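You operate a simulated robot arm through the tools that you are given. There is no shell and no other tool. Be economical: measure what you need, move in short steps, check, and stop when the job is done.

Carry out the task below with a simulated robot arm. There is one attempt and no reset: what you move stays moved.

Task
Put things in order on the top of the check bench. At the end: the black bracket from the top of the check bench is on the brown small carton; the red leak block stands on top of the blue pad; the black panel switch (marked "HEAT") from the top of the check bench stands where the red leak block stood; the orange probe stands where the black panel switch stood; whatever was shut is shut again. Leave all else as you found it, and nothing knocked over.

Only the result counts: the job must be done as asked and must still hold three seconds after the hand-in. Knocking over, shifting, dropping, spilling or breaking anything else fails it.

Robot
A 6-joint arm with a two-finger parallel gripper, fixed in place. Base frame: the origin is at the foot of the arm, x ahead of it, y to its left, z up; the work surface is at about z = 0. Lengths are in mm, angles in degrees, forces in N, time in s.
With the tool pointing down near the work surface it reaches from about 140 to 580 mm from the base axis. Its first joint turns from -66.0 to 66.0 degrees. Payload 2.1 kg.
The TCP is the grasp point between the finger pads, 30 mm short of the fingertips. In the tool frame z runs along the fingers and y along their closing line. The gripper opens to 94 mm. The fingers are 28 mm wide and 10 mm thick; the gripper's body (50 by 96 mm) begins 55 mm behind the TCP.
Orientation is told as [roll, pitch, yaw] about the base's x, y, z axes, in that order, counted from this pose: with the fingers straight down and closing along the base's y, the tool's x points along the base's -x, its y along +y and its z along -z.

Tools
- The arm moves only by the tool drive_tool. Its argument "moves" is a list of rows, each a list of 3 entries, a list of its own where there are three numbers: the shift along the tool's x, y, z in cm, then the turn, a rotation vector about the tool's x, y, z in degrees, then the finger opening in cm, from 0 to 9.4. In form: [[[tx, ty, tz], [rx, ry, rz], hand], ...]. A call has 1 to 8 rows; each row shifts and turns the commanded pose from where the row before left it, along the tool's axes as they then stand. Rows are played at 5 a second. More than 50 mm and 8.6 degrees between two rows, or a gripper value outside its range, and nothing of the call is played. A pose out of reach is approached as far as the arm can. The call stops where the force on the tool passes 40 N (or 10 N more than at its start, if that is more) or the arm is blocked; 0.2 s more then pass. The fingers move at their own pace (about 72 mm/s each) and stop on an object; they squeeze with about 39 N. The grip force told is the motor's: it shows also when the fingers shut on nothing. Time passes only in rows, and 0.2 s behind the last, so rows that do not move let the fingers close. The reply holds the time, the measured pose of the TCP, the force on the tool along the base axes, the opening and the grip force, in the units named above and with some noise.
- Cameras (640 x 400 px; columns grow to the right, rows downward): "scene" is fixed at [55.7, -364.5, 487.1]; the picture's right is [0.82, -0.57, 0.00], its down [-0.31, -0.45, -0.84] and it looks along [0.48, 0.69, -0.55] (base axes); focal length 248 px, centre (320, 200). "wrist" rides on the gripper at [-37, 0, -58] in the tool frame; the picture's right is [0.00, -1.00, 0.00], its down [0.97, 0.00, -0.24] and it looks along [0.24, 0.00, 0.97] (tool axes); focal length 218 px, centre (320, 200).
- snapshot(camera): a new picture of that camera. The clock stands still meanwhile.
- point_at(camera, pixels): for up to 12 pixels [column, row] of the newest picture of that camera ("zoom" is the newest enlarged one), the place [x, y, z] in the base frame of the surface seen there, good to about 2 mm, but the place of the scene camera against the robot may be out by one fixed shift of up to 12 mm in any direction. The clock stands still meanwhile.
- zoom(camera, box): a new picture of the part [left, top, right, bottom] of that camera's present view, enlarged. The clock stands still meanwhile.
- sign_off(): hands the job in; it is judged then, once.

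Keep the steps short. Do not move on a guess: measure, check each grasp and each placing, and mend mistakes. In all there are 80 turns and 34 pictures (those below and enlarged ones count). Leave the gripper open and the arm clear of the work at the hand-in unless told otherwise, and finish with a single line.

The tools are called after "Emit:" by a JSON object that holds its "op" and its "data". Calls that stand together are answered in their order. drive_tool: Moves the arm, as the interface text tells. Its arguments: {"type":"object","properties":{"moves":{"type":"array"}},"required":["moves"]} The other tools are called the same way: snapshot (camera) takes a picture; point_at (camera, pixels) gives the place of the surface under pixels of a picture; zoom (camera, box) takes an enlarged picture of a part of a camera's view; sign_off () hands the job in.

At the start:

```text
t: 0.0
tcp_pos: [250.3, 136.0, 268.9]
tcp_rot: [0.0, 0.0, 0.1]
ft_force: [-0.4, 0.2, -0.2]
grip_width: 94.1
finger_force: 0.0
```

scene: 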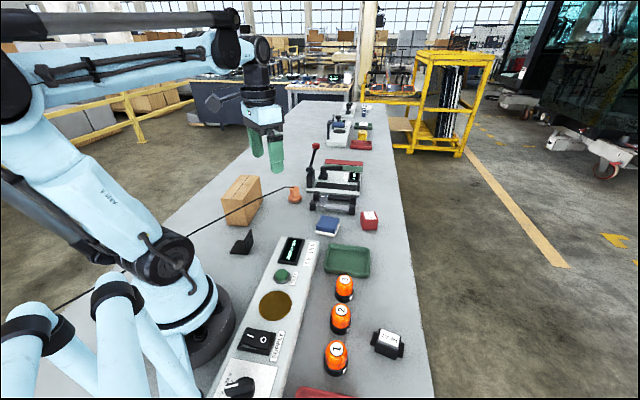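
wrist: 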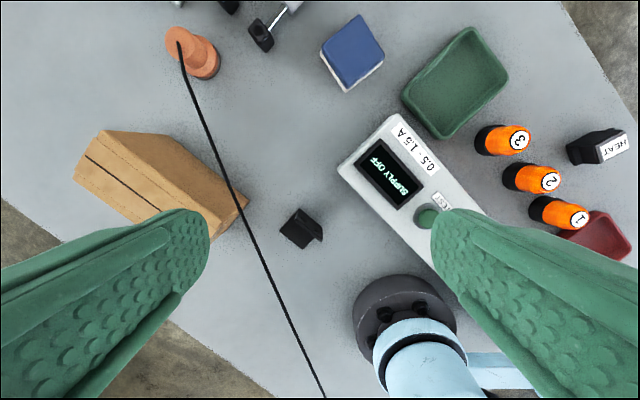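

I see the bench with a carton, bracket, orange probe with a cable, blue pad, red block, switch and a clamp. I will enlarge the key parts first.

Emit:
{"op": "zoom", "data": {"camera": "scene", "box": [210, 130, 400, 250]}}

Emit:
{"op": "zoom", "data": {"camera": "scene", "box": [200, 230, 440, 400]}}

Emit:
{"op": "point_at", "data": {"camera": "scene", "pixels": [[243, 188], [240, 246], [328, 224], [369, 216], [370, 226], [386, 338], [294, 192], [296, 201], [347, 262], [334, 180], [312, 147], [248, 237]]}}

Emit:
{"op": "point_at", "data": {"camera": "wrist", "pixels": [[300, 226], [352, 50], [178, 38], [205, 65], [615, 147], [588, 145], [130, 150], [180, 180], [130, 200], [235, 200], [105, 135], [280, 310]]}}

```text
3.33 times, centred on (305, 190) of scene
```

zoom: 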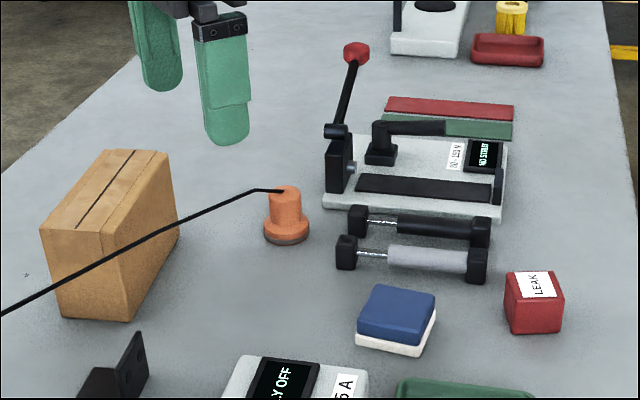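

```text
2.35 times, centred on (320, 315) of scene
```

zoom: 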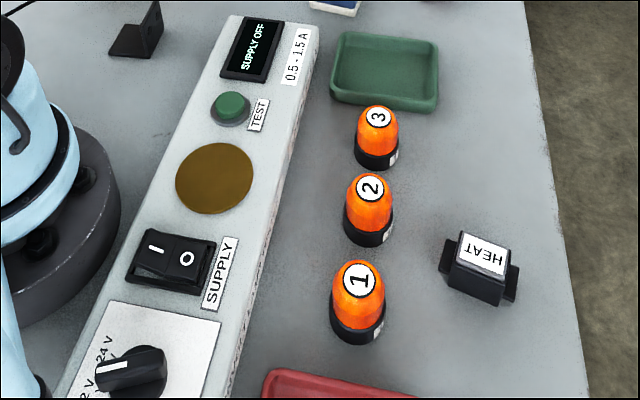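

```text
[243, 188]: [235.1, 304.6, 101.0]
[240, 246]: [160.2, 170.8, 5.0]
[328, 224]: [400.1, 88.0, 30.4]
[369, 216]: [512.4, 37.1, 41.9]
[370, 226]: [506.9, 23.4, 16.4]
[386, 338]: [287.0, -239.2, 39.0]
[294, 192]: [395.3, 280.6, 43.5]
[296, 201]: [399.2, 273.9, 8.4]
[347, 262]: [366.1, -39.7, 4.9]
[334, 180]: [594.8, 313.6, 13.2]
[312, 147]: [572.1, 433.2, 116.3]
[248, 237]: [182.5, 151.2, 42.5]
```

```text
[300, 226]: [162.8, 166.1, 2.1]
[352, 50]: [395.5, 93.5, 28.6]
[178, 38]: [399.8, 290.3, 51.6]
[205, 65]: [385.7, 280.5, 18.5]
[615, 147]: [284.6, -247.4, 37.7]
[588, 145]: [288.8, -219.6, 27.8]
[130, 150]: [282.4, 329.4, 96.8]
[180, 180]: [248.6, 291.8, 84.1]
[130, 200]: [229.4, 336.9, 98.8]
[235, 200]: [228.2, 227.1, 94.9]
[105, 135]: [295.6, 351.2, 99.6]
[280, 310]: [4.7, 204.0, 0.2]
```

The cable on the probe matters. I'll trace it, and measure the bracket and carton edges through the wrist camera.

Emit:
{"op": "zoom", "data": {"camera": "wrist", "box": [60, 0, 340, 260]}}

Emit:
{"op": "point_at", "data": {"camera": "wrist", "pixels": [[182, 60], [188, 90], [198, 117], [216, 160], [243, 220], [265, 280], [290, 327], [305, 359], [320, 390]]}}

Emit:
{"op": "point_at", "data": {"camera": "scene", "pixels": [[272, 189], [250, 200], [225, 212], [205, 222], [55, 309], [75, 298], [194, 229]]}}

```text
1.54 times, centred on (200, 130) of wrist
```

zoom: 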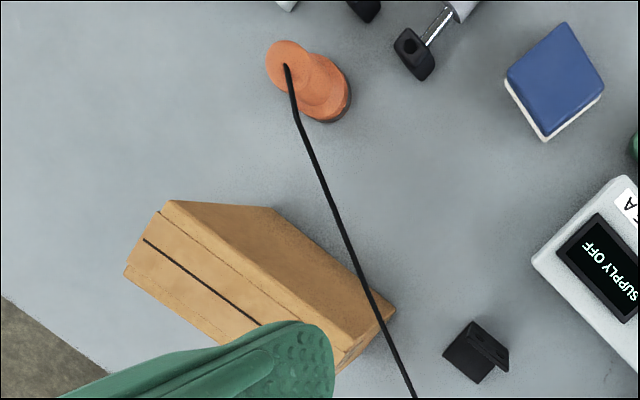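

```text
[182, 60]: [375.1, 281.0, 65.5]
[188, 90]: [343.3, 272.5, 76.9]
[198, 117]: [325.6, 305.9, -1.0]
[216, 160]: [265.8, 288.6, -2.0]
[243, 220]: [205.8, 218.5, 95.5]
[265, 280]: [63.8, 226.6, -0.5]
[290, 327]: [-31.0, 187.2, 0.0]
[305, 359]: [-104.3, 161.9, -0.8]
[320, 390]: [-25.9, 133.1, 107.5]
```

```text
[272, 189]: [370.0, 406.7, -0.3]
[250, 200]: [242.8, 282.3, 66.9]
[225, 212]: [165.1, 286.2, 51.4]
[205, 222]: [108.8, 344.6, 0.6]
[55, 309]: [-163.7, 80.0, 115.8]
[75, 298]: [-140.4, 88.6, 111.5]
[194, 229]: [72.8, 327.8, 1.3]
```

The cable hangs at z≈100 from the probe to behind the arm's foot. I'll leave it until later and start with the leak block, moving to view it from above with the wrist camera.

Emit:
{"op": "drive_tool", "data": {"moves": [[[-3.8, -1.7, 1.2], [0, 0, 0], 9.4], [[-3.8, -1.7, 1.2], [0, 0, 0], 9.4], [[-3.8, -1.7, 1.2], [0, 0, 0], 9.4], [[-3.8, -1.7, 1.2], [0, 0, 0], 9.4], [[-3.8, -1.7, 1.2], [0, 0, 0], 9.4]]}}

Emit:
{"op": "snapshot", "data": {"camera": "wrist"}}

```text
t: 1.2
tcp_pos: [439.0, 49.2, 211.4]
tcp_rot: [0.0, -0.1, 0.1]
ft_force: [-0.1, -0.2, 0.4]
grip_width: 94.1
finger_force: 0.1
```

```text
28 pictures are left
```

wrist: 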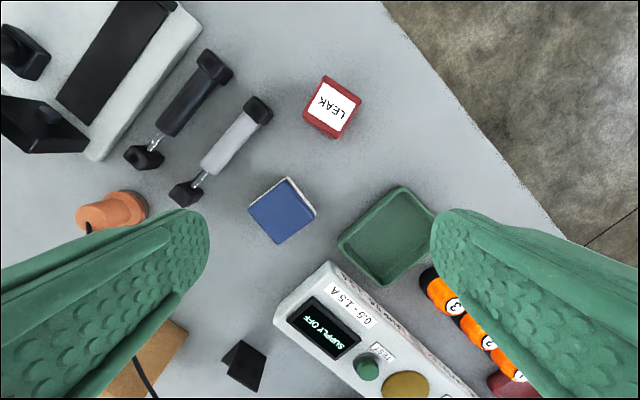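

I can see the leak block at (331,108) and the pad at (282,210). I'll enlarge these and measure their corners.

Emit:
{"op": "zoom", "data": {"camera": "wrist", "box": [230, 60, 390, 260]}}

Emit:
{"op": "point_at", "data": {"camera": "wrist", "pixels": [[325, 78], [359, 92], [338, 132], [305, 115], [332, 105], [251, 207], [288, 181], [313, 212], [276, 241], [282, 210], [308, 120], [325, 137]]}}

```text
2.00 times, centred on (310, 160) of wrist
```

zoom: 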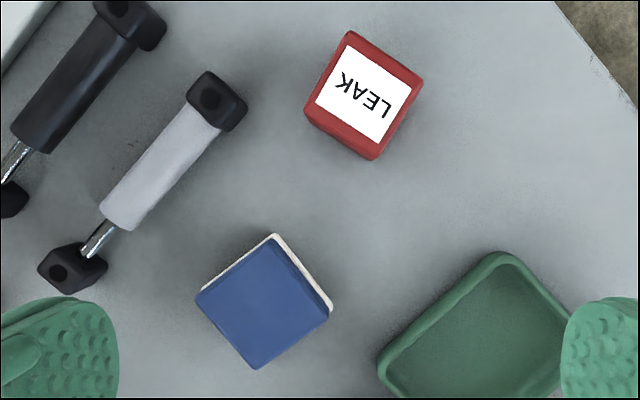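

```text
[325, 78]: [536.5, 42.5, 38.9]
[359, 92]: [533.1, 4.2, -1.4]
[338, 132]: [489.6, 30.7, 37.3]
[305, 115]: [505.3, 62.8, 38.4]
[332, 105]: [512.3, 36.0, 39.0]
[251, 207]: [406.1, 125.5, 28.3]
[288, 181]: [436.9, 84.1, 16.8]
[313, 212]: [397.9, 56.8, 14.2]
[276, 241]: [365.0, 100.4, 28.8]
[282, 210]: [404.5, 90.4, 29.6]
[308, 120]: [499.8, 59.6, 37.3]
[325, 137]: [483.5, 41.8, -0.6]
```

I'll measure edge points on the zoomed picture for the block's and pad's centre and heading.

Emit:
{"op": "point_at", "data": {"camera": "zoom", "pixels": [[347, 34], [420, 79], [377, 150], [310, 108], [364, 92], [199, 296], [268, 242], [326, 308], [255, 364], [262, 302], [272, 236], [331, 304]]}}

```text
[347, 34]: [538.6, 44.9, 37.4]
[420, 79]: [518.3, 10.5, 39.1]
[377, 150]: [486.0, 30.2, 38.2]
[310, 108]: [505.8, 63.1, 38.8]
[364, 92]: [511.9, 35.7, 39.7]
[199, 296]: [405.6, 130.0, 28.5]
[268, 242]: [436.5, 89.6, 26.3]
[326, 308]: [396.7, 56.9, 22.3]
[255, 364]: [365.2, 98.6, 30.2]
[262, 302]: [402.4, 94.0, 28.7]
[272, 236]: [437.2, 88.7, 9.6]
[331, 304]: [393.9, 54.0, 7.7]
```

Block: top centre ≈ (512, 37, 39), about 39 mm square, with edges at 60°/−30°. Pad: top centre ≈ (401.5, 94, 29), about 50 mm square, with edges at 39°. Next I move over the block, turn 30° and set the opening to 6.4 cm.

Emit:
{"op": "drive_tool", "data": {"moves": [[[-3.65, -0.6, 2.0], [0, 0, 0], 6.4], [[-3.65, -0.6, 2.0], [0, 0, 0], 6.4], [[0, 0, 2], [0, 0, 7.5], 6.4], [[0, 0, 0], [0, 0, 7.5], 6.4], [[0, 0, 0], [0, 0, 7.5], 6.4], [[0, 0, 0], [0, 0, 7.5], 6.4], [[0, 0, 0], [0, 0, 0], 6.4]]}}

Emit:
{"op": "snapshot", "data": {"camera": "wrist"}}

```text
t: 2.8
tcp_pos: [512.3, 38.5, 149.7]
tcp_rot: [0.2, 0.0, -30.1]
ft_force: [-1.1, 0.6, -0.2]
grip_width: 64.0
finger_force: 0.0
```

```text
26 pictures are left
```

wrist: 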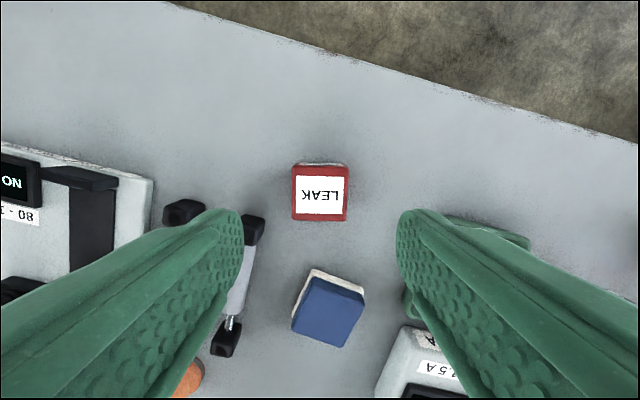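

The block sits square between the fingers. Next: descend to z≈37 and close.

Emit:
{"op": "drive_tool", "data": {"moves": [[[0, -0.1, 3.0], [0, 0, 0], 6.4], [[0, 0, 3.0], [0, 0, 0], 6.4], [[0, 0, 3.0], [0, 0, 0], 6.4], [[0, 0, 2.3], [0, 0, 0], 6.4], [[0, 0, 0], [0, 0, 0], 3.0], [[0, 0, 0], [0, 0, 0], 3.0], [[0, 0, 0], [0, 0, 0], 3.0]]}}

```text
t: 4.4
tcp_pos: [512.4, 39.9, 36.5]
tcp_rot: [0.2, 0.0, -30.0]
ft_force: [0.1, 0.1, 5.4]
grip_width: 48.7
finger_force: 39.0
```

The opening reads 48.7 mm where I expected about 39. I'll look before lifting.

Emit:
{"op": "zoom", "data": {"camera": "scene", "box": [300, 150, 420, 250]}}

Emit:
{"op": "zoom", "data": {"camera": "wrist", "box": [200, 100, 440, 250]}}

```text
4.00 times, centred on (360, 200) of scene
```

zoom: 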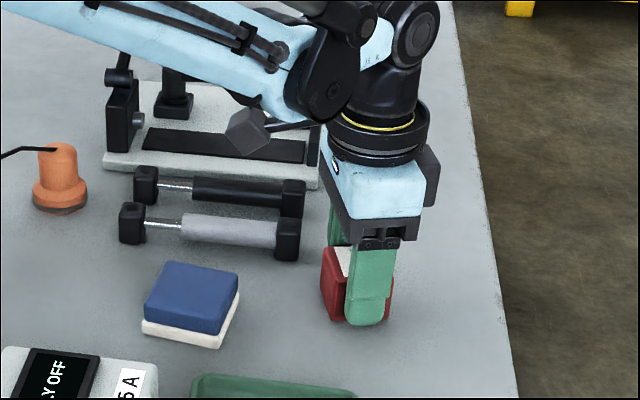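

```text
2.67 times, centred on (320, 175) of wrist
```

zoom: 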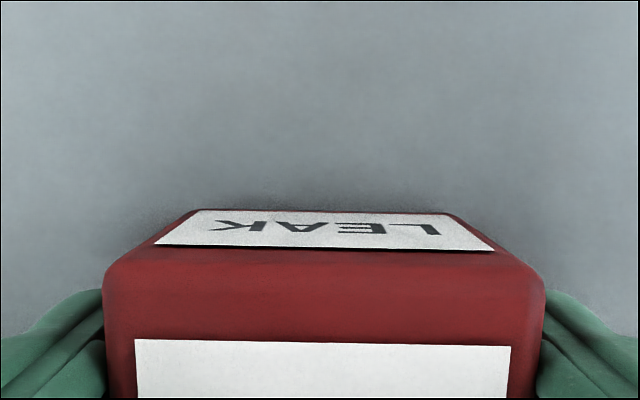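

The fingers are on both sides of the block and nothing is in between. I'll lift it gently as a check.

Emit:
{"op": "drive_tool", "data": {"moves": [[[0, 0, -1.0], [0, 0, 0], 3.0], [[0, 0, -2.0], [0, 0, 0], 3.0], [[0, 0, -3.0], [0, 0, 0], 3.0], [[0, 0, -3.0], [0, 0, 0], 3.0], [[0, 0, 0], [0, 0, 0], 3.0]]}}

Emit:
{"op": "snapshot", "data": {"camera": "wrist"}}

```text
t: 5.6
tcp_pos: [513.4, 40.6, 127.5]
tcp_rot: [0.1, 0.0, -29.9]
ft_force: [0.3, 0.2, -0.5]
grip_width: 48.8
finger_force: 39.2
```

```text
23 pictures are left
```

wrist: 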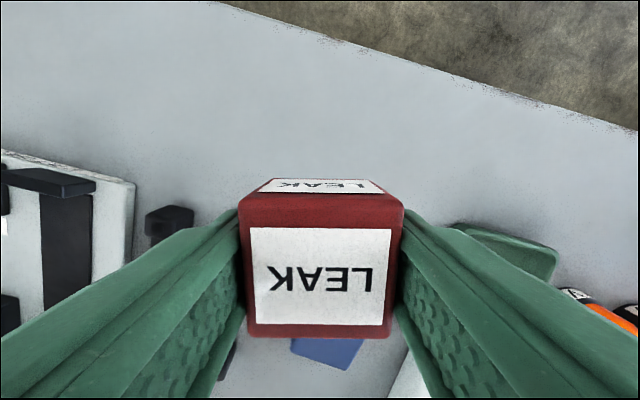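

Block held; it measures about 47 mm, centred 2 mm outboard of the TCP. Next: carry it above the pad and turn 21° to line up with the pad.

Emit:
{"op": "drive_tool", "data": {"moves": [[[4.18, -0.3, 0], [0, 0, 0], 3.0], [[4.18, -0.3, 0], [0, 0, 0], 3.0], [[4.19, -0.31, 0], [0, 0, 0], 3.0], [[0, 0, 0], [0, 0, 7], 3.0], [[0, 0, 0], [0, 0, 7], 3.0], [[0, 0, 0], [0, 0, 7], 3.0], [[0, 0, 0], [0, 0, 0], 3.0]]}}

Emit:
{"op": "snapshot", "data": {"camera": "wrist"}}

Emit:
{"op": "zoom", "data": {"camera": "scene", "box": [280, 160, 400, 260]}}

```text
t: 7.2
tcp_pos: [399.4, 92.2, 126.9]
tcp_rot: [0.2, 0.1, -51.0]
ft_force: [-0.6, -1.1, -0.3]
grip_width: 48.5
finger_force: 38.3
```

```text
22 pictures are left
```

wrist: 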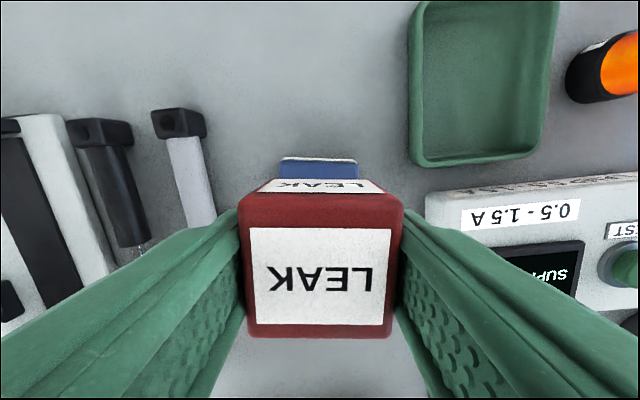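

```text
4.00 times, centred on (340, 210) of scene
```

zoom: 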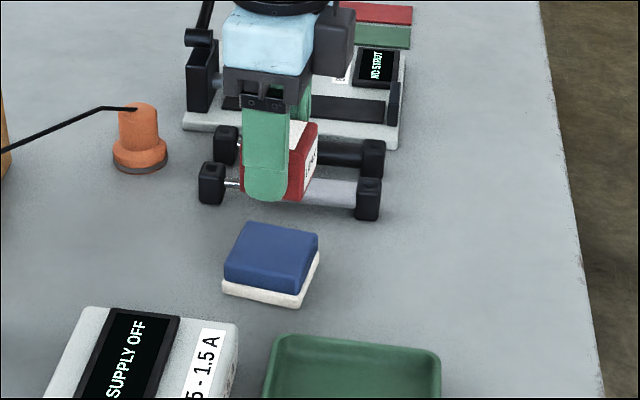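

The pad's edge (columns 280–357, row 162) and the block in hand show I need about 2.8 mm in tool x and 2 mm in tool y. I'll correct by that and go down to just above contact.

Emit:
{"op": "drive_tool", "data": {"moves": [[[0.28, 0.2, 2.0], [0, 0, 0], 3.0], [[0, 0, 2.0], [0, 0, 0], 3.0], [[0, 0, 1.5], [0, 0, 0], 3.0], [[0, 0, 0.3], [0, 0, 0], 3.0], [[0, 0, 0.2], [0, 0, 0], 3.0]]}}

Emit:
{"op": "zoom", "data": {"camera": "scene", "box": [290, 180, 380, 255]}}

```text
t: 8.4
tcp_pos: [400.9, 96.5, 66.7]
tcp_rot: [0.2, -0.1, -51.0]
ft_force: [-0.5, 0.3, -1.3]
grip_width: 48.8
finger_force: 39.3
```

```text
5.33 times, centred on (335, 218) of scene
```

zoom: 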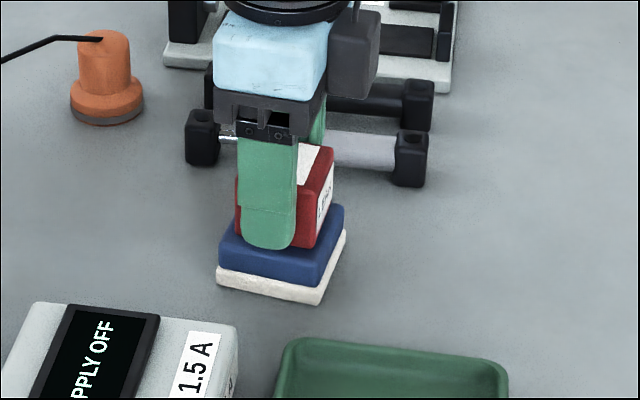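

It is right above the pad. I'll lower in 1 mm steps to feel contact.

Emit:
{"op": "drive_tool", "data": {"moves": [[[0, 0, 0.1], [0, 0, 0], 3.0], [[0, 0, 0.05], [0, 0, 0], 3.0]]}}

```text
t: 9.0
tcp_pos: [400.5, 97.3, 65.9]
tcp_rot: [0.2, 0.0, -50.9]
ft_force: [-2.0, -0.3, 16.9]
grip_width: 48.5
finger_force: 38.8
```

Contact: 17 N upward. I'll open the fingers slightly, then rise.

Emit:
{"op": "drive_tool", "data": {"moves": [[[0, 0, -0.05], [0, 0, 0], 5.6], [[0, 0, 0], [0, 0, 0], 6.4], [[0, 0, 0], [0, 0, 0], 6.4], [[0, 0, -2], [0, 0, 0], 6.4], [[0, 0, -4], [0, 0, 0], 6.4], [[0, 0, -4], [0, 0, 0], 6.4], [[0, 0, -3], [0, 0, 0], 6.4]]}}

Emit:
{"op": "snapshot", "data": {"camera": "wrist"}}

```text
t: 10.6
tcp_pos: [398.9, 92.3, 194.8]
tcp_rot: [0.2, 0.0, -51.0]
ft_force: [-0.4, -0.6, -0.7]
grip_width: 63.9
finger_force: 0.0
```

```text
19 pictures are left
```

wrist: 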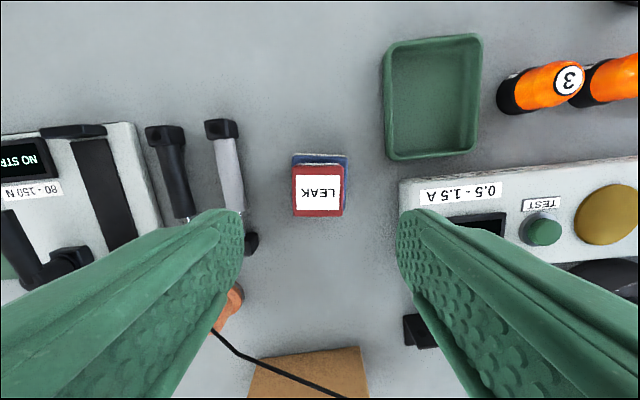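

The block sits centred on the pad to within about 3 mm. Next I move high over to the HEAT switch.

Emit:
{"op": "drive_tool", "data": {"moves": [[[-2.56, -4.1, 0], [0, 0, 0], 9.0], [[-2.56, -4.1, 0], [0, 0, 0], 9.0], [[-2.56, -4.1, 0], [0, 0, 0], 9.0], [[-2.56, -4.1, 0], [0, 0, 0], 9.0], [[-2.56, -4.1, 0], [0, 0, 0], 9.0], [[-2.56, -4.1, 0], [0, 0, 0], 9.0], [[-2.56, -4.1, 0], [0, 0, 0], 9.0], [[0, 0, 0], [0, 0, 0], 9.0]]}}

Emit:
{"op": "snapshot", "data": {"camera": "wrist"}}

```text
t: 12.4
tcp_pos: [289.9, -225.7, 194.9]
tcp_rot: [0.1, -0.1, -51.0]
ft_force: [-0.3, 0.3, 0.5]
grip_width: 89.7
finger_force: 0.0
```

```text
18 pictures are left
```

wrist: 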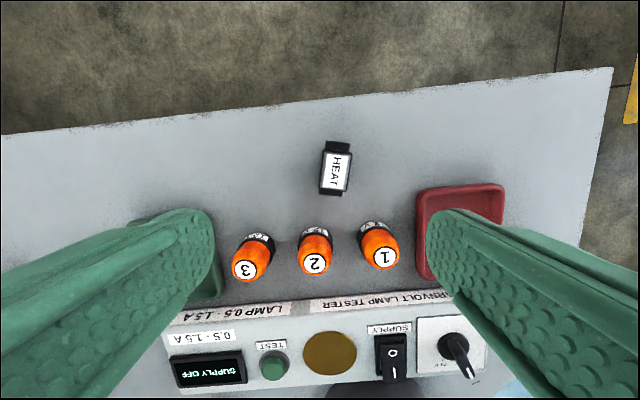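

Switch seen at (336,168). I'll enlarge it to get its outline.

Emit:
{"op": "zoom", "data": {"camera": "wrist", "box": [296, 128, 376, 208]}}

Emit:
{"op": "point_at", "data": {"camera": "wrist", "pixels": [[327, 155], [350, 157], [345, 188], [323, 186], [337, 170], [338, 145], [333, 192], [315, 240], [254, 255]]}}

```text
5.00 times, centred on (336, 168) of wrist
```

zoom: 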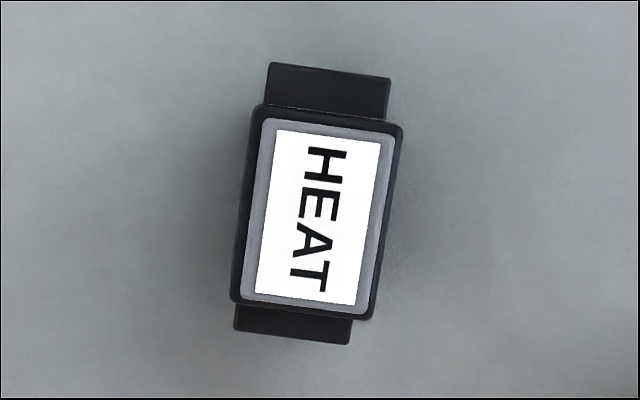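

```text
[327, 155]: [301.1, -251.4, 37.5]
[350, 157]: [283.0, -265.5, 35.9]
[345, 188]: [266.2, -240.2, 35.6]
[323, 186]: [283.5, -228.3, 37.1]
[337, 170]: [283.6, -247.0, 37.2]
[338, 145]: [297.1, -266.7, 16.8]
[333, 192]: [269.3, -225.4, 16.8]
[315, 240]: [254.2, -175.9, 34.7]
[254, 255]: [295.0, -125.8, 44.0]
```

Emit:
{"op": "point_at", "data": {"camera": "zoom", "pixels": [[262, 110], [398, 127], [369, 315], [237, 298], [318, 213], [270, 70], [387, 82], [348, 340], [240, 326], [329, 68], [293, 340]]}}

```text
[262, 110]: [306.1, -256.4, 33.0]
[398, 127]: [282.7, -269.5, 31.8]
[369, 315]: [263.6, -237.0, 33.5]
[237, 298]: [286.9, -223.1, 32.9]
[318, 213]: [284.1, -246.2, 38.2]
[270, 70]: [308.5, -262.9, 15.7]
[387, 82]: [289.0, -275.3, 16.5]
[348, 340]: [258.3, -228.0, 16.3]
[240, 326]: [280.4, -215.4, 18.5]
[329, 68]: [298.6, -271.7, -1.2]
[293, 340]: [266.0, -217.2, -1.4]
```

Switch: centre ≈ (284.5, −246), bezel 27×38 mm at 30°/−60°, top z 38, base with ears 55 mm long. Next: move over it, turn 9° more and stop at z≈85 to check.

Emit:
{"op": "drive_tool", "data": {"moves": [[[-1.24, -1.7, 2], [0, 0, 4.5], 6.0], [[0, 0, 3.0], [0, 0, 4.5], 6.0], [[0, 0, 3], [0, 0, 0], 6.0], [[0, 0, 3], [0, 0, 0], 6.0], [[0, 0, 0], [0, 0, 0], 6.0]]}}

Emit:
{"op": "snapshot", "data": {"camera": "wrist"}}

```text
t: 13.6
tcp_pos: [286.2, -244.4, 83.4]
tcp_rot: [0.2, 0.0, -60.0]
ft_force: [0.1, 0.2, 1.0]
grip_width: 59.9
finger_force: 0.0
```

```text
16 pictures are left
```

wrist: 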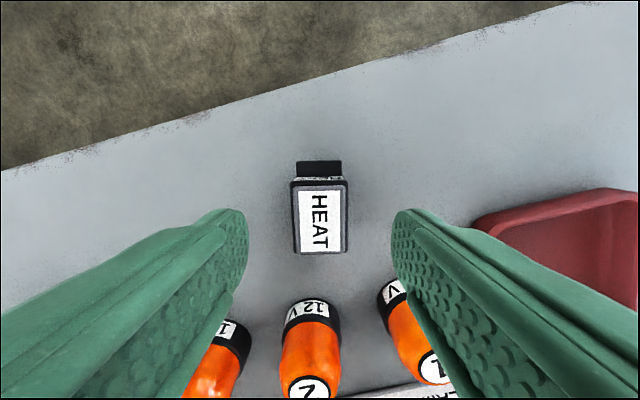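

The switch is centred between the fingers. I'll descend to z≈35 and close.

Emit:
{"op": "drive_tool", "data": {"moves": [[[0, 0, 2.0], [0, 0, 0], 6.0], [[0, 0, 2.0], [0, 0, 0], 6.0], [[0, 0, 0.8], [0, 0, 0], 6.0], [[0, 0, 0], [0, 0, 0], 4.0], [[0, 0, 0], [0, 0, 0], 1.5], [[0, 0, 0], [0, 0, 0], 1.5], [[0, 0, 0], [0, 0, 0], 1.5]]}}

```text
t: 15.2
tcp_pos: [284.9, -244.4, 37.7]
tcp_rot: [0.2, 0.1, -59.9]
ft_force: [-2.3, 0.9, 30.7]
grip_width: 31.2
finger_force: 39.4
```

Gripped at 31 mm, but with 30 N upward, so it is pressed slightly onto the table. I'll relieve that by raising a little and looking.

Emit:
{"op": "drive_tool", "data": {"moves": [[[0, 0, -0.3], [0, 0, 0], 1.5], [[0, 0, -1.2], [0, 0, 0], 1.5], [[0, 0, -1.5], [0, 0, 0], 1.5], [[0, 0, -3], [0, 0, 0], 1.5], [[0, 0, -3], [0, 0, 0], 1.5], [[0, 0, 0], [0, 0, 0], 1.5]]}}

Emit:
{"op": "snapshot", "data": {"camera": "wrist"}}

Emit:
{"op": "zoom", "data": {"camera": "scene", "box": [310, 220, 450, 360]}}

```text
t: 16.6
tcp_pos: [284.6, -242.6, 128.4]
tcp_rot: [0.2, 0.0, -60.0]
ft_force: [-0.9, 0.5, -0.4]
grip_width: 28.7
finger_force: 39.3
```

```text
15 pictures are left
```

wrist: 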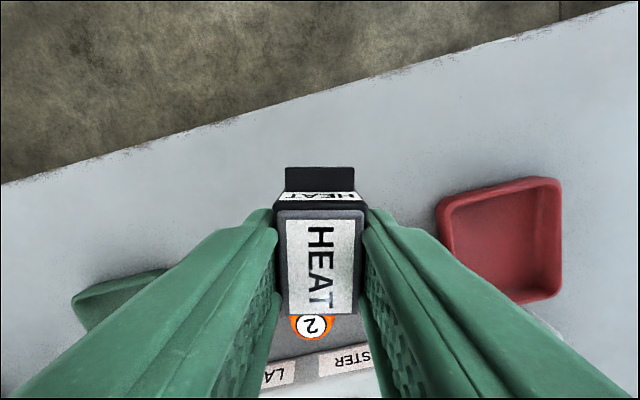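

```text
2.86 times, centred on (380, 290) of scene
```

zoom: 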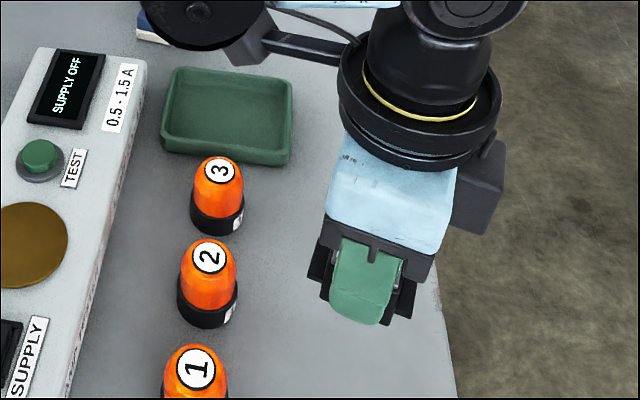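

The switch is held level. Next I carry it high to the leak block's old spot (513, 38).

Emit:
{"op": "drive_tool", "data": {"moves": [[[1.61, 4.23, 0], [0, 0, 0], 1.5], [[1.61, 4.23, 0], [0, 0, 0], 1.5], [[1.61, 4.23, 0], [0, 0, 0], 1.5], [[1.61, 4.23, 0], [0, 0, 0], 1.5], [[1.61, 4.23, 0], [0, 0, 0], 1.5], [[1.61, 4.23, 0], [0, 0, 0], 1.5], [[1.61, 4.23, 0], [0, 0, 0], 1.5], [[1.61, 4.23, 0], [0, 0, 0], 1.5]]}}

```text
t: 18.4
tcp_pos: [508.9, 33.5, 131.9]
tcp_rot: [0.1, -0.1, -60.1]
ft_force: [0.0, 0.2, -0.6]
grip_width: 28.9
finger_force: 39.3
```

Emit:
{"op": "drive_tool", "data": {"moves": [[[0, 0, 2.5], [0, 0, 0], 1.5], [[0, 0, 2.5], [0, 0, 0], 1.5], [[0, 0, 0], [0, 0, 0], 1.5]]}}

Emit:
{"op": "zoom", "data": {"camera": "scene", "box": [310, 170, 430, 260]}}

```text
t: 19.2
tcp_pos: [508.0, 36.2, 80.6]
tcp_rot: [0.2, 0.0, -59.8]
ft_force: [0.1, -0.3, 0.1]
grip_width: 29.2
finger_force: 39.4
```

```text
4.44 times, centred on (370, 215) of scene
```

zoom: 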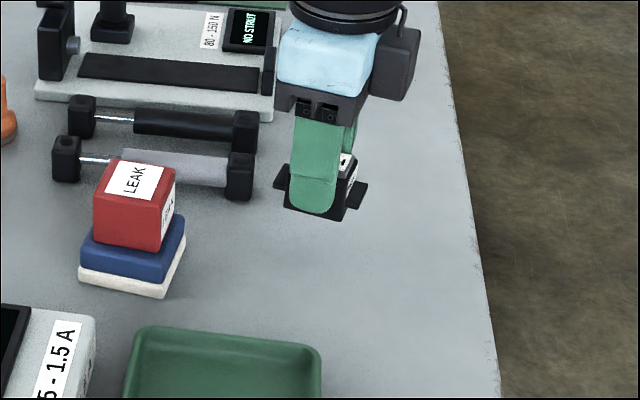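

The switch hangs level beneath the fingers. I'll shift ~5 mm to the spot and go down in fine steps.

Emit:
{"op": "drive_tool", "data": {"moves": [[[0.03, 0.54, 1.5], [0, 0, 0], 1.5], [[0, 0, 1.6], [0, 0, 0], 1.5], [[0, 0, 0.4], [0, 0, 0], 1.5], [[0, 0, 0.2], [0, 0, 0], 1.5]]}}

```text
t: 20.2
tcp_pos: [517.7, 40.3, 42.3]
tcp_rot: [0.2, -0.1, -59.9]
ft_force: [-0.4, -0.6, -0.2]
grip_width: 28.7
finger_force: 39.0
```

Emit:
{"op": "drive_tool", "data": {"moves": [[[0, 0, 0.1], [0, 0, 0], 1.5]]}}

Emit:
{"op": "drive_tool", "data": {"moves": [[[0, 0, 0.1], [0, 0, 0], 1.5]]}}

```text
t: 20.6
tcp_pos: [515.4, 39.1, 40.9]
tcp_rot: [0.3, -0.1, -60.0]
ft_force: [0.2, 0.4, -0.5]
grip_width: 29.1
finger_force: 38.9
```

```text
t: 21.0
tcp_pos: [516.3, 38.2, 39.7]
tcp_rot: [0.2, 0.1, -60.0]
ft_force: [0.0, 0.1, -1.7]
grip_width: 29.0
finger_force: 39.0
```

The reading averages x≈516; I'll shift 3 mm back and keep feeling for the table.

Emit:
{"op": "drive_tool", "data": {"moves": [[[0.15, -0.26, 0.0], [0, 0, 0], 1.5], [[0, 0, 0.1], [0, 0, 0], 1.5]]}}

Emit:
{"op": "drive_tool", "data": {"moves": [[[0, 0, 0.1], [0, 0, 0], 1.5]]}}

```text
t: 21.6
tcp_pos: [514.2, 39.1, 39.8]
tcp_rot: [0.2, 0.1, -60.0]
ft_force: [-0.9, -1.1, 18.5]
grip_width: 28.6
finger_force: 39.0
```

```text
t: 22.1
tcp_pos: [513.9, 39.3, 38.0]
tcp_rot: [0.1, -0.1, -60.0]
ft_force: [0.2, -0.8, 9.2]
grip_width: 28.8
finger_force: 39.0
stopped in row 1: the force on the tool passed its limit (the readings are from after the stop); the commanded pose is now the measured one
```

Contact at about z 39. I'll release, rise and look.

Emit:
{"op": "drive_tool", "data": {"moves": [[[0, 0, -0.05], [0, 0, 0], 4.0], [[0, 0, 0], [0, 0, 0], 6.0], [[0, 0, 0], [0, 0, 0], 6.0], [[0, 0, -2], [0, 0, 0], 6.0], [[0, 0, -4], [0, 0, 0], 6.0], [[0, 0, -4.5], [0, 0, 0], 6.0], [[0, 0, 0], [0, 0, 0], 6.0]]}}

Emit:
{"op": "snapshot", "data": {"camera": "wrist"}}

Emit:
{"op": "point_at", "data": {"camera": "wrist", "pixels": [[320, 200], [320, 180], [320, 215]]}}

```text
t: 23.7
tcp_pos: [513.1, 41.0, 142.1]
tcp_rot: [0.0, 0.0, -60.0]
ft_force: [0.4, 0.4, 0.2]
grip_width: 59.9
finger_force: 0.2
```

```text
12 pictures are left
```

wrist: 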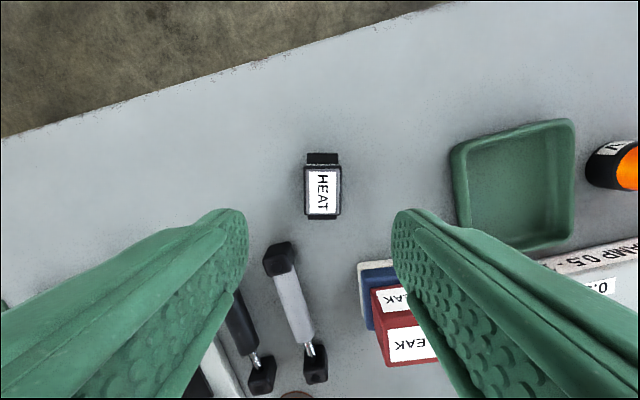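

```text
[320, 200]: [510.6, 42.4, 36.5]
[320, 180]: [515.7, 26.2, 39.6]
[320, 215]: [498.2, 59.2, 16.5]
```

The switch stands upright at about (513, 37). Next I move up and over toward the probe, with the cable in mind.

Emit:
{"op": "drive_tool", "data": {"moves": [[[2, 0, -3], [0, 0, 0], 9.0], [[4, 0, -2.8], [0, 0, 0], 9.0], [[4.8, 0, 0], [0, 0, 0], 9.0], [[4.8, 0, 0], [0, 0, 0], 9.0], [[4.8, 0, 0], [0, 0, 0], 9.0], [[4, 0, 0], [0, 0, 0], 9.0], [[0, 0, 0], [0, 0, -8.5], 9.0], [[0, 0, 0], [0, 0, -8.5], 9.0]]}}

Emit:
{"op": "drive_tool", "data": {"moves": [[[0, 0, 0], [0, 0, -8.5], 9.0], [[0, 0, 0], [0, 0, -8.5], 9.0], [[0, 0, 0], [0, 0, -8.5], 9.0], [[0, 0, 0], [0, 0, -8.5], 9.0], [[0, 0, 0], [0, 0, -8.5], 9.0], [[0, 0, 0], [0, 0, -8.5], 9.0], [[0, 0, 0], [0, 0, -7.0], 9.0], [[0, 0, 0], [0, 0, 0], 9.0]]}}

Emit:
{"op": "snapshot", "data": {"camera": "wrist"}}

```text
t: 25.5
tcp_pos: [392.0, 251.1, 201.1]
tcp_rot: [0.1, 0.1, -42.9]
ft_force: [0.0, -0.7, -0.4]
grip_width: 90.1
finger_force: 0.0
```

```text
t: 27.3
tcp_pos: [391.3, 251.8, 201.9]
tcp_rot: [0.1, -0.1, 15.1]
ft_force: [0.4, 0.4, -0.3]
grip_width: 89.9
finger_force: 0.1
```

```text
11 pictures are left
```

wrist: 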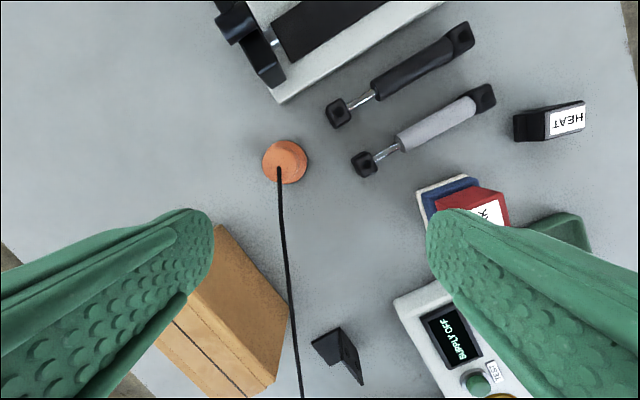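

Emit:
{"op": "zoom", "data": {"camera": "wrist", "box": [240, 100, 400, 220]}}

Emit:
{"op": "point_at", "data": {"camera": "wrist", "pixels": [[276, 170], [283, 156], [264, 160], [306, 160], [286, 142], [285, 183], [354, 165], [329, 115], [281, 200], [285, 230], [280, 182], [292, 300]]}}

```text
3.33 times, centred on (320, 160) of wrist
```

zoom: 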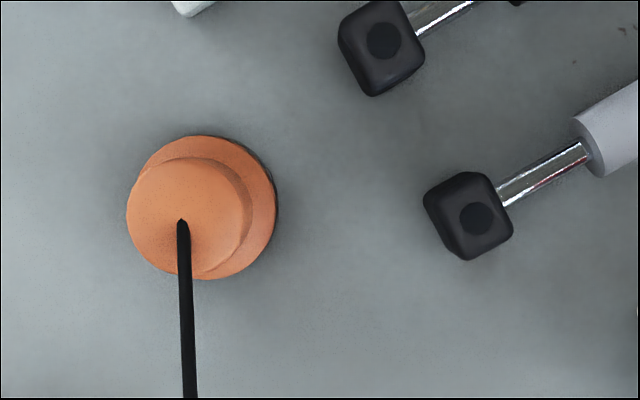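

```text
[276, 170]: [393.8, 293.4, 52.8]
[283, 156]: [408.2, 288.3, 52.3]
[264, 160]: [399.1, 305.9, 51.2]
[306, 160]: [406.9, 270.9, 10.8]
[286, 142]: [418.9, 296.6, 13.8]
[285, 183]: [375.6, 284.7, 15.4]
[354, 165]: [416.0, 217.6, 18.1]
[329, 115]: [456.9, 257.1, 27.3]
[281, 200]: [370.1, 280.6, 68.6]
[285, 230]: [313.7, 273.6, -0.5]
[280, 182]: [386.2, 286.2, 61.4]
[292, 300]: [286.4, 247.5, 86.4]
```

Probe: centre ≈ (400, 292.5), top z 52, upper body ≈34 mm, flange ≈48 mm. The cable leaves toward tool +x, so closing across it is right. Next: move over it and part way down.

Emit:
{"op": "drive_tool", "data": {"moves": [[[-1.89, 3.71, 0], [0, 0, 0], 7.0], [[0, 0, 4.5], [0, 0, 0], 7.0], [[0, 0, 4.5], [0, 0, 0], 7.0], [[0, 0, 0], [0, 0, 0], 7.0]]}}

Emit:
{"op": "snapshot", "data": {"camera": "wrist"}}

```text
t: 28.3
tcp_pos: [401.4, 290.7, 113.5]
tcp_rot: [0.0, -0.2, 14.9]
ft_force: [0.2, -0.4, -0.9]
grip_width: 69.8
finger_force: 0.0
```

```text
9 pictures are left
```

wrist: 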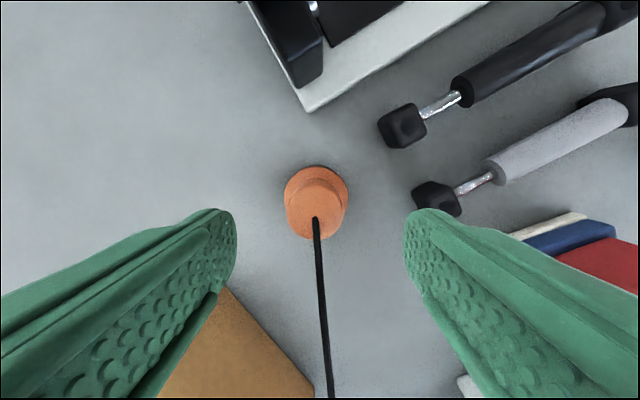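

Slightly off: I need +3 mm in tool y. Then down to z≈53 and close on the upper body.

Emit:
{"op": "drive_tool", "data": {"moves": [[[0, 0.3, 2.5], [0, 0, 0], 6.6], [[0, 0, 2.5], [0, 0, 0], 6.6], [[0, 0, 1.0], [0, 0, 0], 6.6], [[0, 0, 0], [0, 0, 0], 4.5], [[0, 0, 0], [0, 0, 0], 2.5], [[0, 0, 0], [0, 0, 0], 2.0], [[0, 0, 0], [0, 0, 0], 2.0]]}}

```text
t: 29.9
tcp_pos: [399.7, 293.2, 52.1]
tcp_rot: [0.1, 0.0, 15.0]
ft_force: [-0.6, -0.1, -0.1]
grip_width: 33.1
finger_force: 39.2
```

Clean grip at 33 mm. I'll lift slowly and watch the force from the cable.

Emit:
{"op": "drive_tool", "data": {"moves": [[[0, 0, -1.0], [0, 0, 0], 2.0], [[0, 0, -2.0], [0, 0, 0], 2.0], [[0, 0, -2.5], [0, 0, 0], 2.0], [[0, 0, -2.5], [0, 0, 0], 2.0], [[0, 0, -2.5], [0, 0, 0], 2.0], [[0, 0, 0], [0, 0, 0], 2.0]]}}

Emit:
{"op": "snapshot", "data": {"camera": "scene"}}

```text
t: 31.3
tcp_pos: [401.1, 292.7, 155.6]
tcp_rot: [0.1, -0.1, 15.1]
ft_force: [-1.2, 0.4, -1.3]
grip_width: 33.0
finger_force: 38.8
```

```text
8 pictures are left
```

scene: 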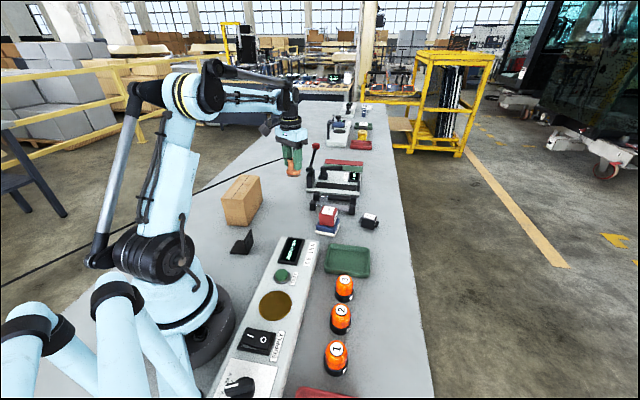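

The probe is free and the cable hangs behind it, clear of the carton. Next I carry it inward to about (330, 150).

Emit:
{"op": "drive_tool", "data": {"moves": [[[2.64, -2.99, 0], [0, 0, 0], 2.0], [[2.64, -2.99, 0], [0, 0, 0], 2.0], [[2.64, -2.99, 0], [0, 0, 0], 2.0], [[2.64, -2.99, 0], [0, 0, 0], 2.0], [[0, 0, 0], [0, 0, 7.5], 2.0], [[0, 0, 0], [0, 0, 7.5], 2.0]]}}

```text
t: 32.7
tcp_pos: [329.3, 150.2, 156.4]
tcp_rot: [0.0, -0.1, -0.2]
ft_force: [-0.6, 0.0, -1.8]
grip_width: 32.9
finger_force: 39.5
```

Forces are small. Next: straight across to y≈0, with another 15° turn.

Emit:
{"op": "drive_tool", "data": {"moves": [[[0, -3.75, 0], [0, 0, 0], 2.0], [[0, -3.75, 0], [0, 0, 0], 2.0], [[0, -3.75, 0], [0, 0, 0], 2.0], [[0, -3.75, 0], [0, 0, 0], 2.0], [[0, 0, 0], [0, 0, 7.5], 2.0], [[0, 0, 0], [0, 0, 7.5], 2.0]]}}

Emit:
{"op": "snapshot", "data": {"camera": "scene"}}

```text
t: 34.1
tcp_pos: [326.0, 0.8, 156.7]
tcp_rot: [0.1, -0.1, -15.1]
ft_force: [0.3, -0.4, -2.5]
grip_width: 32.9
finger_force: 38.7
```

```text
7 pictures are left
```

scene: 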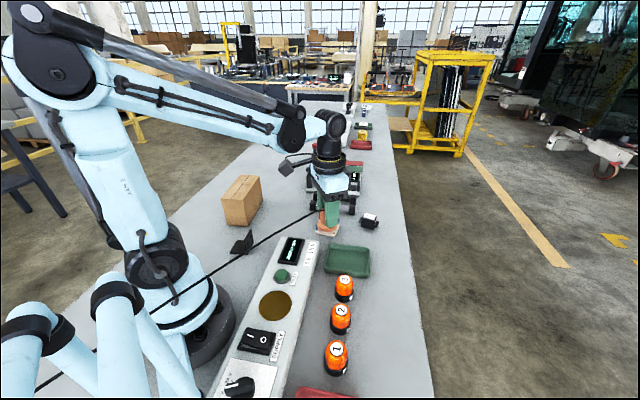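

All still in place and the cable goes over without dragging. Next: on to the switch's old spot, still high.

Emit:
{"op": "drive_tool", "data": {"moves": [[[-0.4, -4.15, 0], [0, 0, 0], 2.0], [[-0.4, -4.15, 0], [0, 0, 0], 2.0], [[-0.4, -4.15, 0], [0, 0, 0], 2.0], [[-0.4, -4.15, 0], [0, 0, 0], 2.0], [[-0.4, -4.15, 0], [0, 0, 0], 2.0], [[-0.4, -4.15, 0], [0, 0, 0], 2.0], [[0, 0, 0], [0, 0, 7.5], 2.0], [[0, 0, 0], [0, 0, 7.5], 2.0]]}}

Emit:
{"op": "drive_tool", "data": {"moves": [[[0, 0, 0], [0, 0, 0], 2.0], [[0, 0, 0], [0, 0, 0], 2.0]]}}

Emit:
{"op": "snapshot", "data": {"camera": "scene"}}

```text
t: 35.9
tcp_pos: [287.5, -245.6, 155.8]
tcp_rot: [0.1, 0.0, -30.1]
ft_force: [-0.1, 0.2, -0.9]
grip_width: 33.1
finger_force: 38.7
```

```text
t: 36.5
tcp_pos: [288.2, -244.8, 156.1]
tcp_rot: [0.0, -0.1, -30.0]
ft_force: [0.0, -0.2, -1.1]
grip_width: 33.0
finger_force: 39.0
```

```text
6 pictures are left
```

scene: 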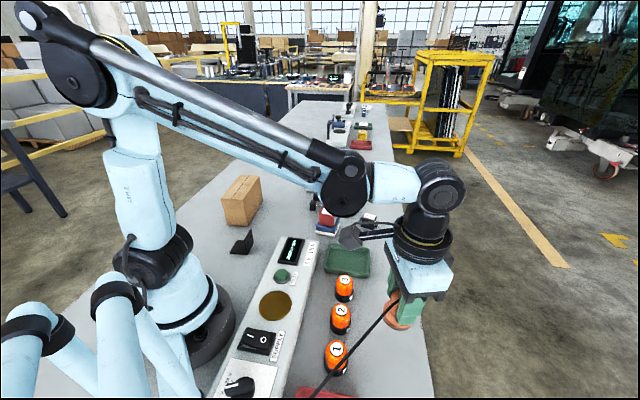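

The cable now crosses near lamp 1 and the red tray in the picture. I'll measure its height there before going down.

Emit:
{"op": "point_at", "data": {"camera": "scene", "pixels": [[388, 309], [376, 321], [365, 336], [354, 350], [343, 365], [330, 381], [319, 394]]}}

Emit:
{"op": "snapshot", "data": {"camera": "wrist"}}

```text
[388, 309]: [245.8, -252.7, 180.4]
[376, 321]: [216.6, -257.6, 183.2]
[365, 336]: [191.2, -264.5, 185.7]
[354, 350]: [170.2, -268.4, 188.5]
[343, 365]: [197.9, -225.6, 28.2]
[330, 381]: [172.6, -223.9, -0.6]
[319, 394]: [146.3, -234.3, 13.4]
```

```text
5 pictures are left
```

wrist: 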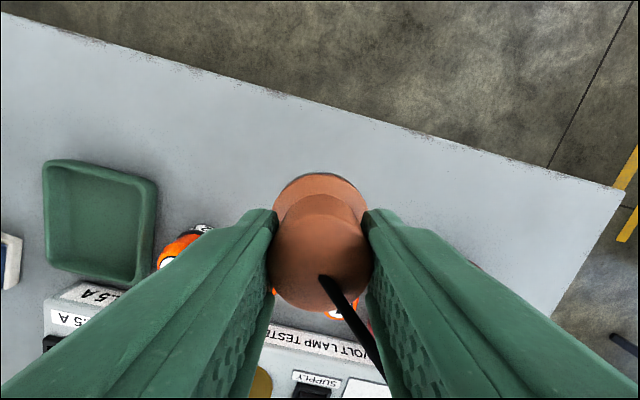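

The cable leaves toward −x and rises ~25 mm above the probe top, so at table height it stays about 80 mm up, clear of lamp 1. I'll turn back 30° so it exits between the fingers, then correct 3.5 mm and go down.

Emit:
{"op": "drive_tool", "data": {"moves": [[[0, 0, 0], [0, 0, -7.5], 2.0], [[0, 0, 0], [0, 0, -7.5], 2.0], [[0, 0, 0], [0, 0, -7.5], 2.0], [[0, 0, 0], [0, 0, -7.5], 2.0], [[0.35, -0.1, 2.5], [0, 0, 0], 2.0], [[0, 0, 2.5], [0, 0, 0], 2.0], [[0, 0, 2.5], [0, 0, 0], 2.0], [[0, 0, 1.5], [0, 0, 0], 2.0]]}}

Emit:
{"op": "drive_tool", "data": {"moves": [[[0, 0, 0.4], [0, 0, 0], 2.0], [[0, 0, 0.4], [0, 0, 0], 2.0]]}}

```text
t: 38.3
tcp_pos: [283.7, -246.7, 65.9]
tcp_rot: [0.1, -0.2, 0.0]
ft_force: [-0.2, 0.6, -1.4]
grip_width: 33.0
finger_force: 38.8
```

```text
t: 38.9
tcp_pos: [284.9, -246.2, 56.8]
tcp_rot: [0.0, -0.1, -0.1]
ft_force: [-0.4, 0.1, -2.1]
grip_width: 33.1
finger_force: 38.9
```

Position is right. Now the last millimetres, feeling for the table.

Emit:
{"op": "drive_tool", "data": {"moves": [[[0, 0, 0.2], [0, 0, 0], 2.0], [[0, 0, 0.15], [0, 0, 0], 2.0]]}}

Emit:
{"op": "drive_tool", "data": {"moves": [[[0, 0, 0.1], [0, 0, 0], 2.0]]}}

```text
t: 39.5
tcp_pos: [285.6, -245.2, 53.1]
tcp_rot: [0.1, -0.1, 0.0]
ft_force: [0.8, -0.3, -0.4]
grip_width: 32.9
finger_force: 39.3
```

```text
t: 39.9
tcp_pos: [284.5, -245.6, 52.8]
tcp_rot: [0.1, -0.2, 0.1]
ft_force: [-0.5, -0.2, -0.8]
grip_width: 32.9
finger_force: 38.6
```

Emit:
{"op": "drive_tool", "data": {"moves": [[[0, 0, 0.1], [0, 0, 0], 2.0]]}}

```text
t: 40.3
tcp_pos: [284.6, -245.9, 52.2]
tcp_rot: [0.2, -0.1, 0.0]
ft_force: [1.4, 3.5, 22.5]
grip_width: 32.9
finger_force: 38.6
```

Table contact: 22 N. I'll release, rise straight up and look.

Emit:
{"op": "drive_tool", "data": {"moves": [[[0, 0, -0.05], [0, 0, 0], 4.0], [[0, 0, 0], [0, 0, 0], 5.5], [[0, 0, 0], [0, 0, 0], 5.5], [[0, 0, -2], [0, 0, 0], 5.5], [[0, 0, -4], [0, 0, 0], 5.5], [[0, 0, -4.5], [0, 0, 0], 5.5], [[0, 0, -4.5], [0, 0, 0], 5.5], [[0, 0, 0], [0, 0, 0], 5.5]]}}

Emit:
{"op": "snapshot", "data": {"camera": "scene"}}

Emit:
{"op": "point_at", "data": {"camera": "scene", "pixels": [[240, 246], [248, 237], [245, 195], [235, 240]]}}

```text
t: 42.1
tcp_pos: [282.7, -246.1, 205.8]
tcp_rot: [0.2, -0.1, 0.0]
ft_force: [-0.7, 0.4, -0.6]
grip_width: 55.0
finger_force: 0.1
```

```text
4 pictures are left
```

scene: 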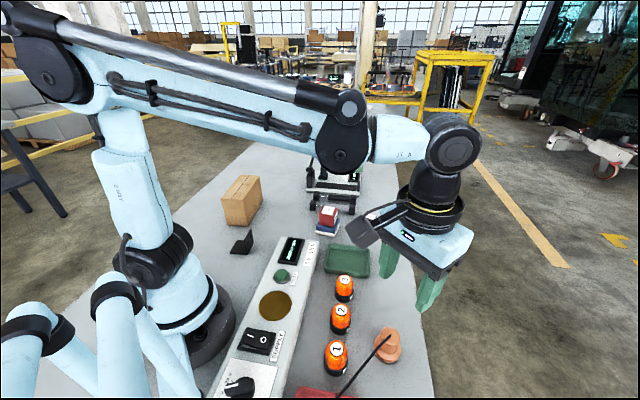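

```text
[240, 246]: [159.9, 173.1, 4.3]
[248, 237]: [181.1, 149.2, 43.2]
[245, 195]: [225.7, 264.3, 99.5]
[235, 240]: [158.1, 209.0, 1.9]
```

The probe stands upright at the switch's old spot. Next comes the bracket, standing untouched at about (165, 165). I move back over, staying high.

Emit:
{"op": "drive_tool", "data": {"moves": [[[0, 4.9, 0], [0, 0, 0], 7.0], [[0, 4.9, 0], [0, 0, 0], 7.0], [[0, 4.9, 0], [0, 0, 0], 7.0], [[0, 4.9, 0], [0, 0, 0], 7.0], [[0, 4.9, 0], [0, 0, 0], 7.0], [[0, 4.9, 0], [0, 0, 0], 7.0], [[0, 4.9, 0], [0, 0, 0], 7.0]]}}

Emit:
{"op": "drive_tool", "data": {"moves": [[[3.2, 2.2, 0.5], [0, 0, 0], 7.0], [[3.2, 2.2, 0.5], [0, 0, 0], 7.0], [[3.0, 2.2, 0.5], [0, 0, 0], 7.0], [[0, 0, 0], [0, 0, 0], 7.0]]}}

Emit:
{"op": "snapshot", "data": {"camera": "wrist"}}

```text
t: 43.7
tcp_pos: [283.1, 96.9, 202.2]
tcp_rot: [0.0, 0.0, 0.0]
ft_force: [0.3, 0.0, 0.5]
grip_width: 70.1
finger_force: 0.1
```

```text
t: 44.7
tcp_pos: [188.9, 162.5, 188.4]
tcp_rot: [0.2, -0.1, 0.0]
ft_force: [-0.1, 0.6, -0.3]
grip_width: 70.1
finger_force: 0.1
```

```text
3 pictures are left
```

wrist: 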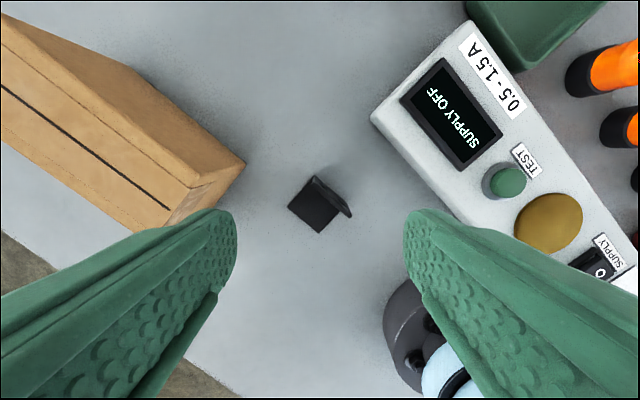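

I'll measure the bracket and the carton's top edges in this picture.

Emit:
{"op": "point_at", "data": {"camera": "wrist", "pixels": [[291, 207], [311, 182], [320, 229], [313, 207], [337, 199], [316, 178], [350, 213], [330, 222], [314, 181], [348, 208]]}}

Emit:
{"op": "point_at", "data": {"camera": "wrist", "pixels": [[189, 184], [3, 26], [143, 228], [100, 150], [60, 130], [120, 190], [10, 92], [168, 207], [1, 90], [50, 65], [215, 178], [243, 164]]}}

```text
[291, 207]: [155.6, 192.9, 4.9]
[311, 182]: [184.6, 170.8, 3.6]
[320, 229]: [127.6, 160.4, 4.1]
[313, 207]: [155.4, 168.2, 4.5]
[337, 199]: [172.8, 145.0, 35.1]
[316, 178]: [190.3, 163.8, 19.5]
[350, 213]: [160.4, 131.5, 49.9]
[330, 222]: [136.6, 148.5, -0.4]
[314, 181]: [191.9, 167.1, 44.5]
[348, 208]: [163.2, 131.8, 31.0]
```

```text
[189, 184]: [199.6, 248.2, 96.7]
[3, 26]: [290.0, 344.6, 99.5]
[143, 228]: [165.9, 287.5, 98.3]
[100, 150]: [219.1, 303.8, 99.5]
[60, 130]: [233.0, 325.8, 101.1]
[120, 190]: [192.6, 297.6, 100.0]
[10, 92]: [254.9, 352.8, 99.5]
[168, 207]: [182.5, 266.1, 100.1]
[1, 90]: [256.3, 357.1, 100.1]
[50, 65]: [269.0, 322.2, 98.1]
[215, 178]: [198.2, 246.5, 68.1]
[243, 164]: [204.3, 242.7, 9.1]
```

Bracket: upright plate at 47°, outer face through ≈(176, 149), ~4 mm thick, ~47 mm high; base reaches ~45 mm toward the carton side. The carton top is 52 × 144 mm at z 100, also at 47°, so a pure shift will do. Next: position over the upright, turned +47° so the fingers close across the plate.

Emit:
{"op": "drive_tool", "data": {"moves": [[[1.47, -1.26, 1.0], [0, 0, -7.83], 4.4], [[0, 0, 2], [0, 0, -7.83], 4.4], [[0, 0, 2], [0, 0, -7.83], 4.4], [[0, 0, 2], [0, 0, -7.83], 4.4], [[0, 0, 1.0], [0, 0, -7.84], 4.4], [[0, 0, 0], [0, 0, -7.84], 4.4], [[0, 0, 0], [0, 0, 0], 4.4]]}}

Emit:
{"op": "snapshot", "data": {"camera": "wrist"}}

```text
t: 46.3
tcp_pos: [175.6, 152.1, 109.3]
tcp_rot: [0.0, -0.1, 47.2]
ft_force: [0.5, 0.6, -0.2]
grip_width: 43.9
finger_force: 0.0
```

```text
2 pictures are left
```

wrist: 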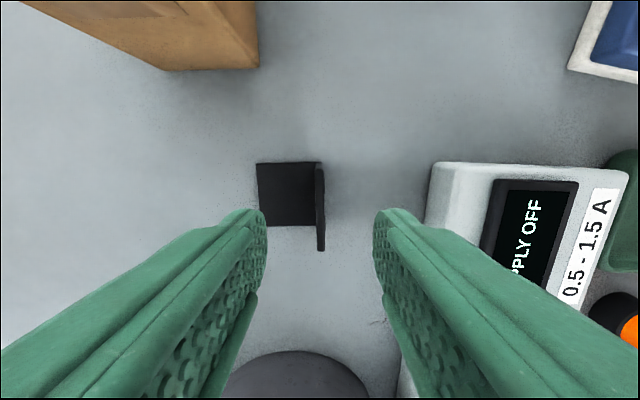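

The upright plate (columns 315–325) is centred between the fingers. I'll go down to z≈44 and close on it.

Emit:
{"op": "drive_tool", "data": {"moves": [[[0, 0, 2.5], [0, 0, 0], 4.4], [[0, 0, 2.5], [0, 0, 0], 4.4], [[0, 0, 1.5], [0, 0, 0], 4.4], [[0, 0, 0], [0, 0, 0], 2.0], [[0, 0, 0], [0, 0, 0], 0.5], [[0, 0, 0], [0, 0, 0], 0.0], [[0, 0, 0], [0, 0, 0], 0.0]]}}

```text
t: 47.9
tcp_pos: [173.1, 149.2, 44.5]
tcp_rot: [0.0, -0.1, 47.0]
ft_force: [-0.5, -0.2, -0.1]
grip_width: 8.8
finger_force: 39.2
```

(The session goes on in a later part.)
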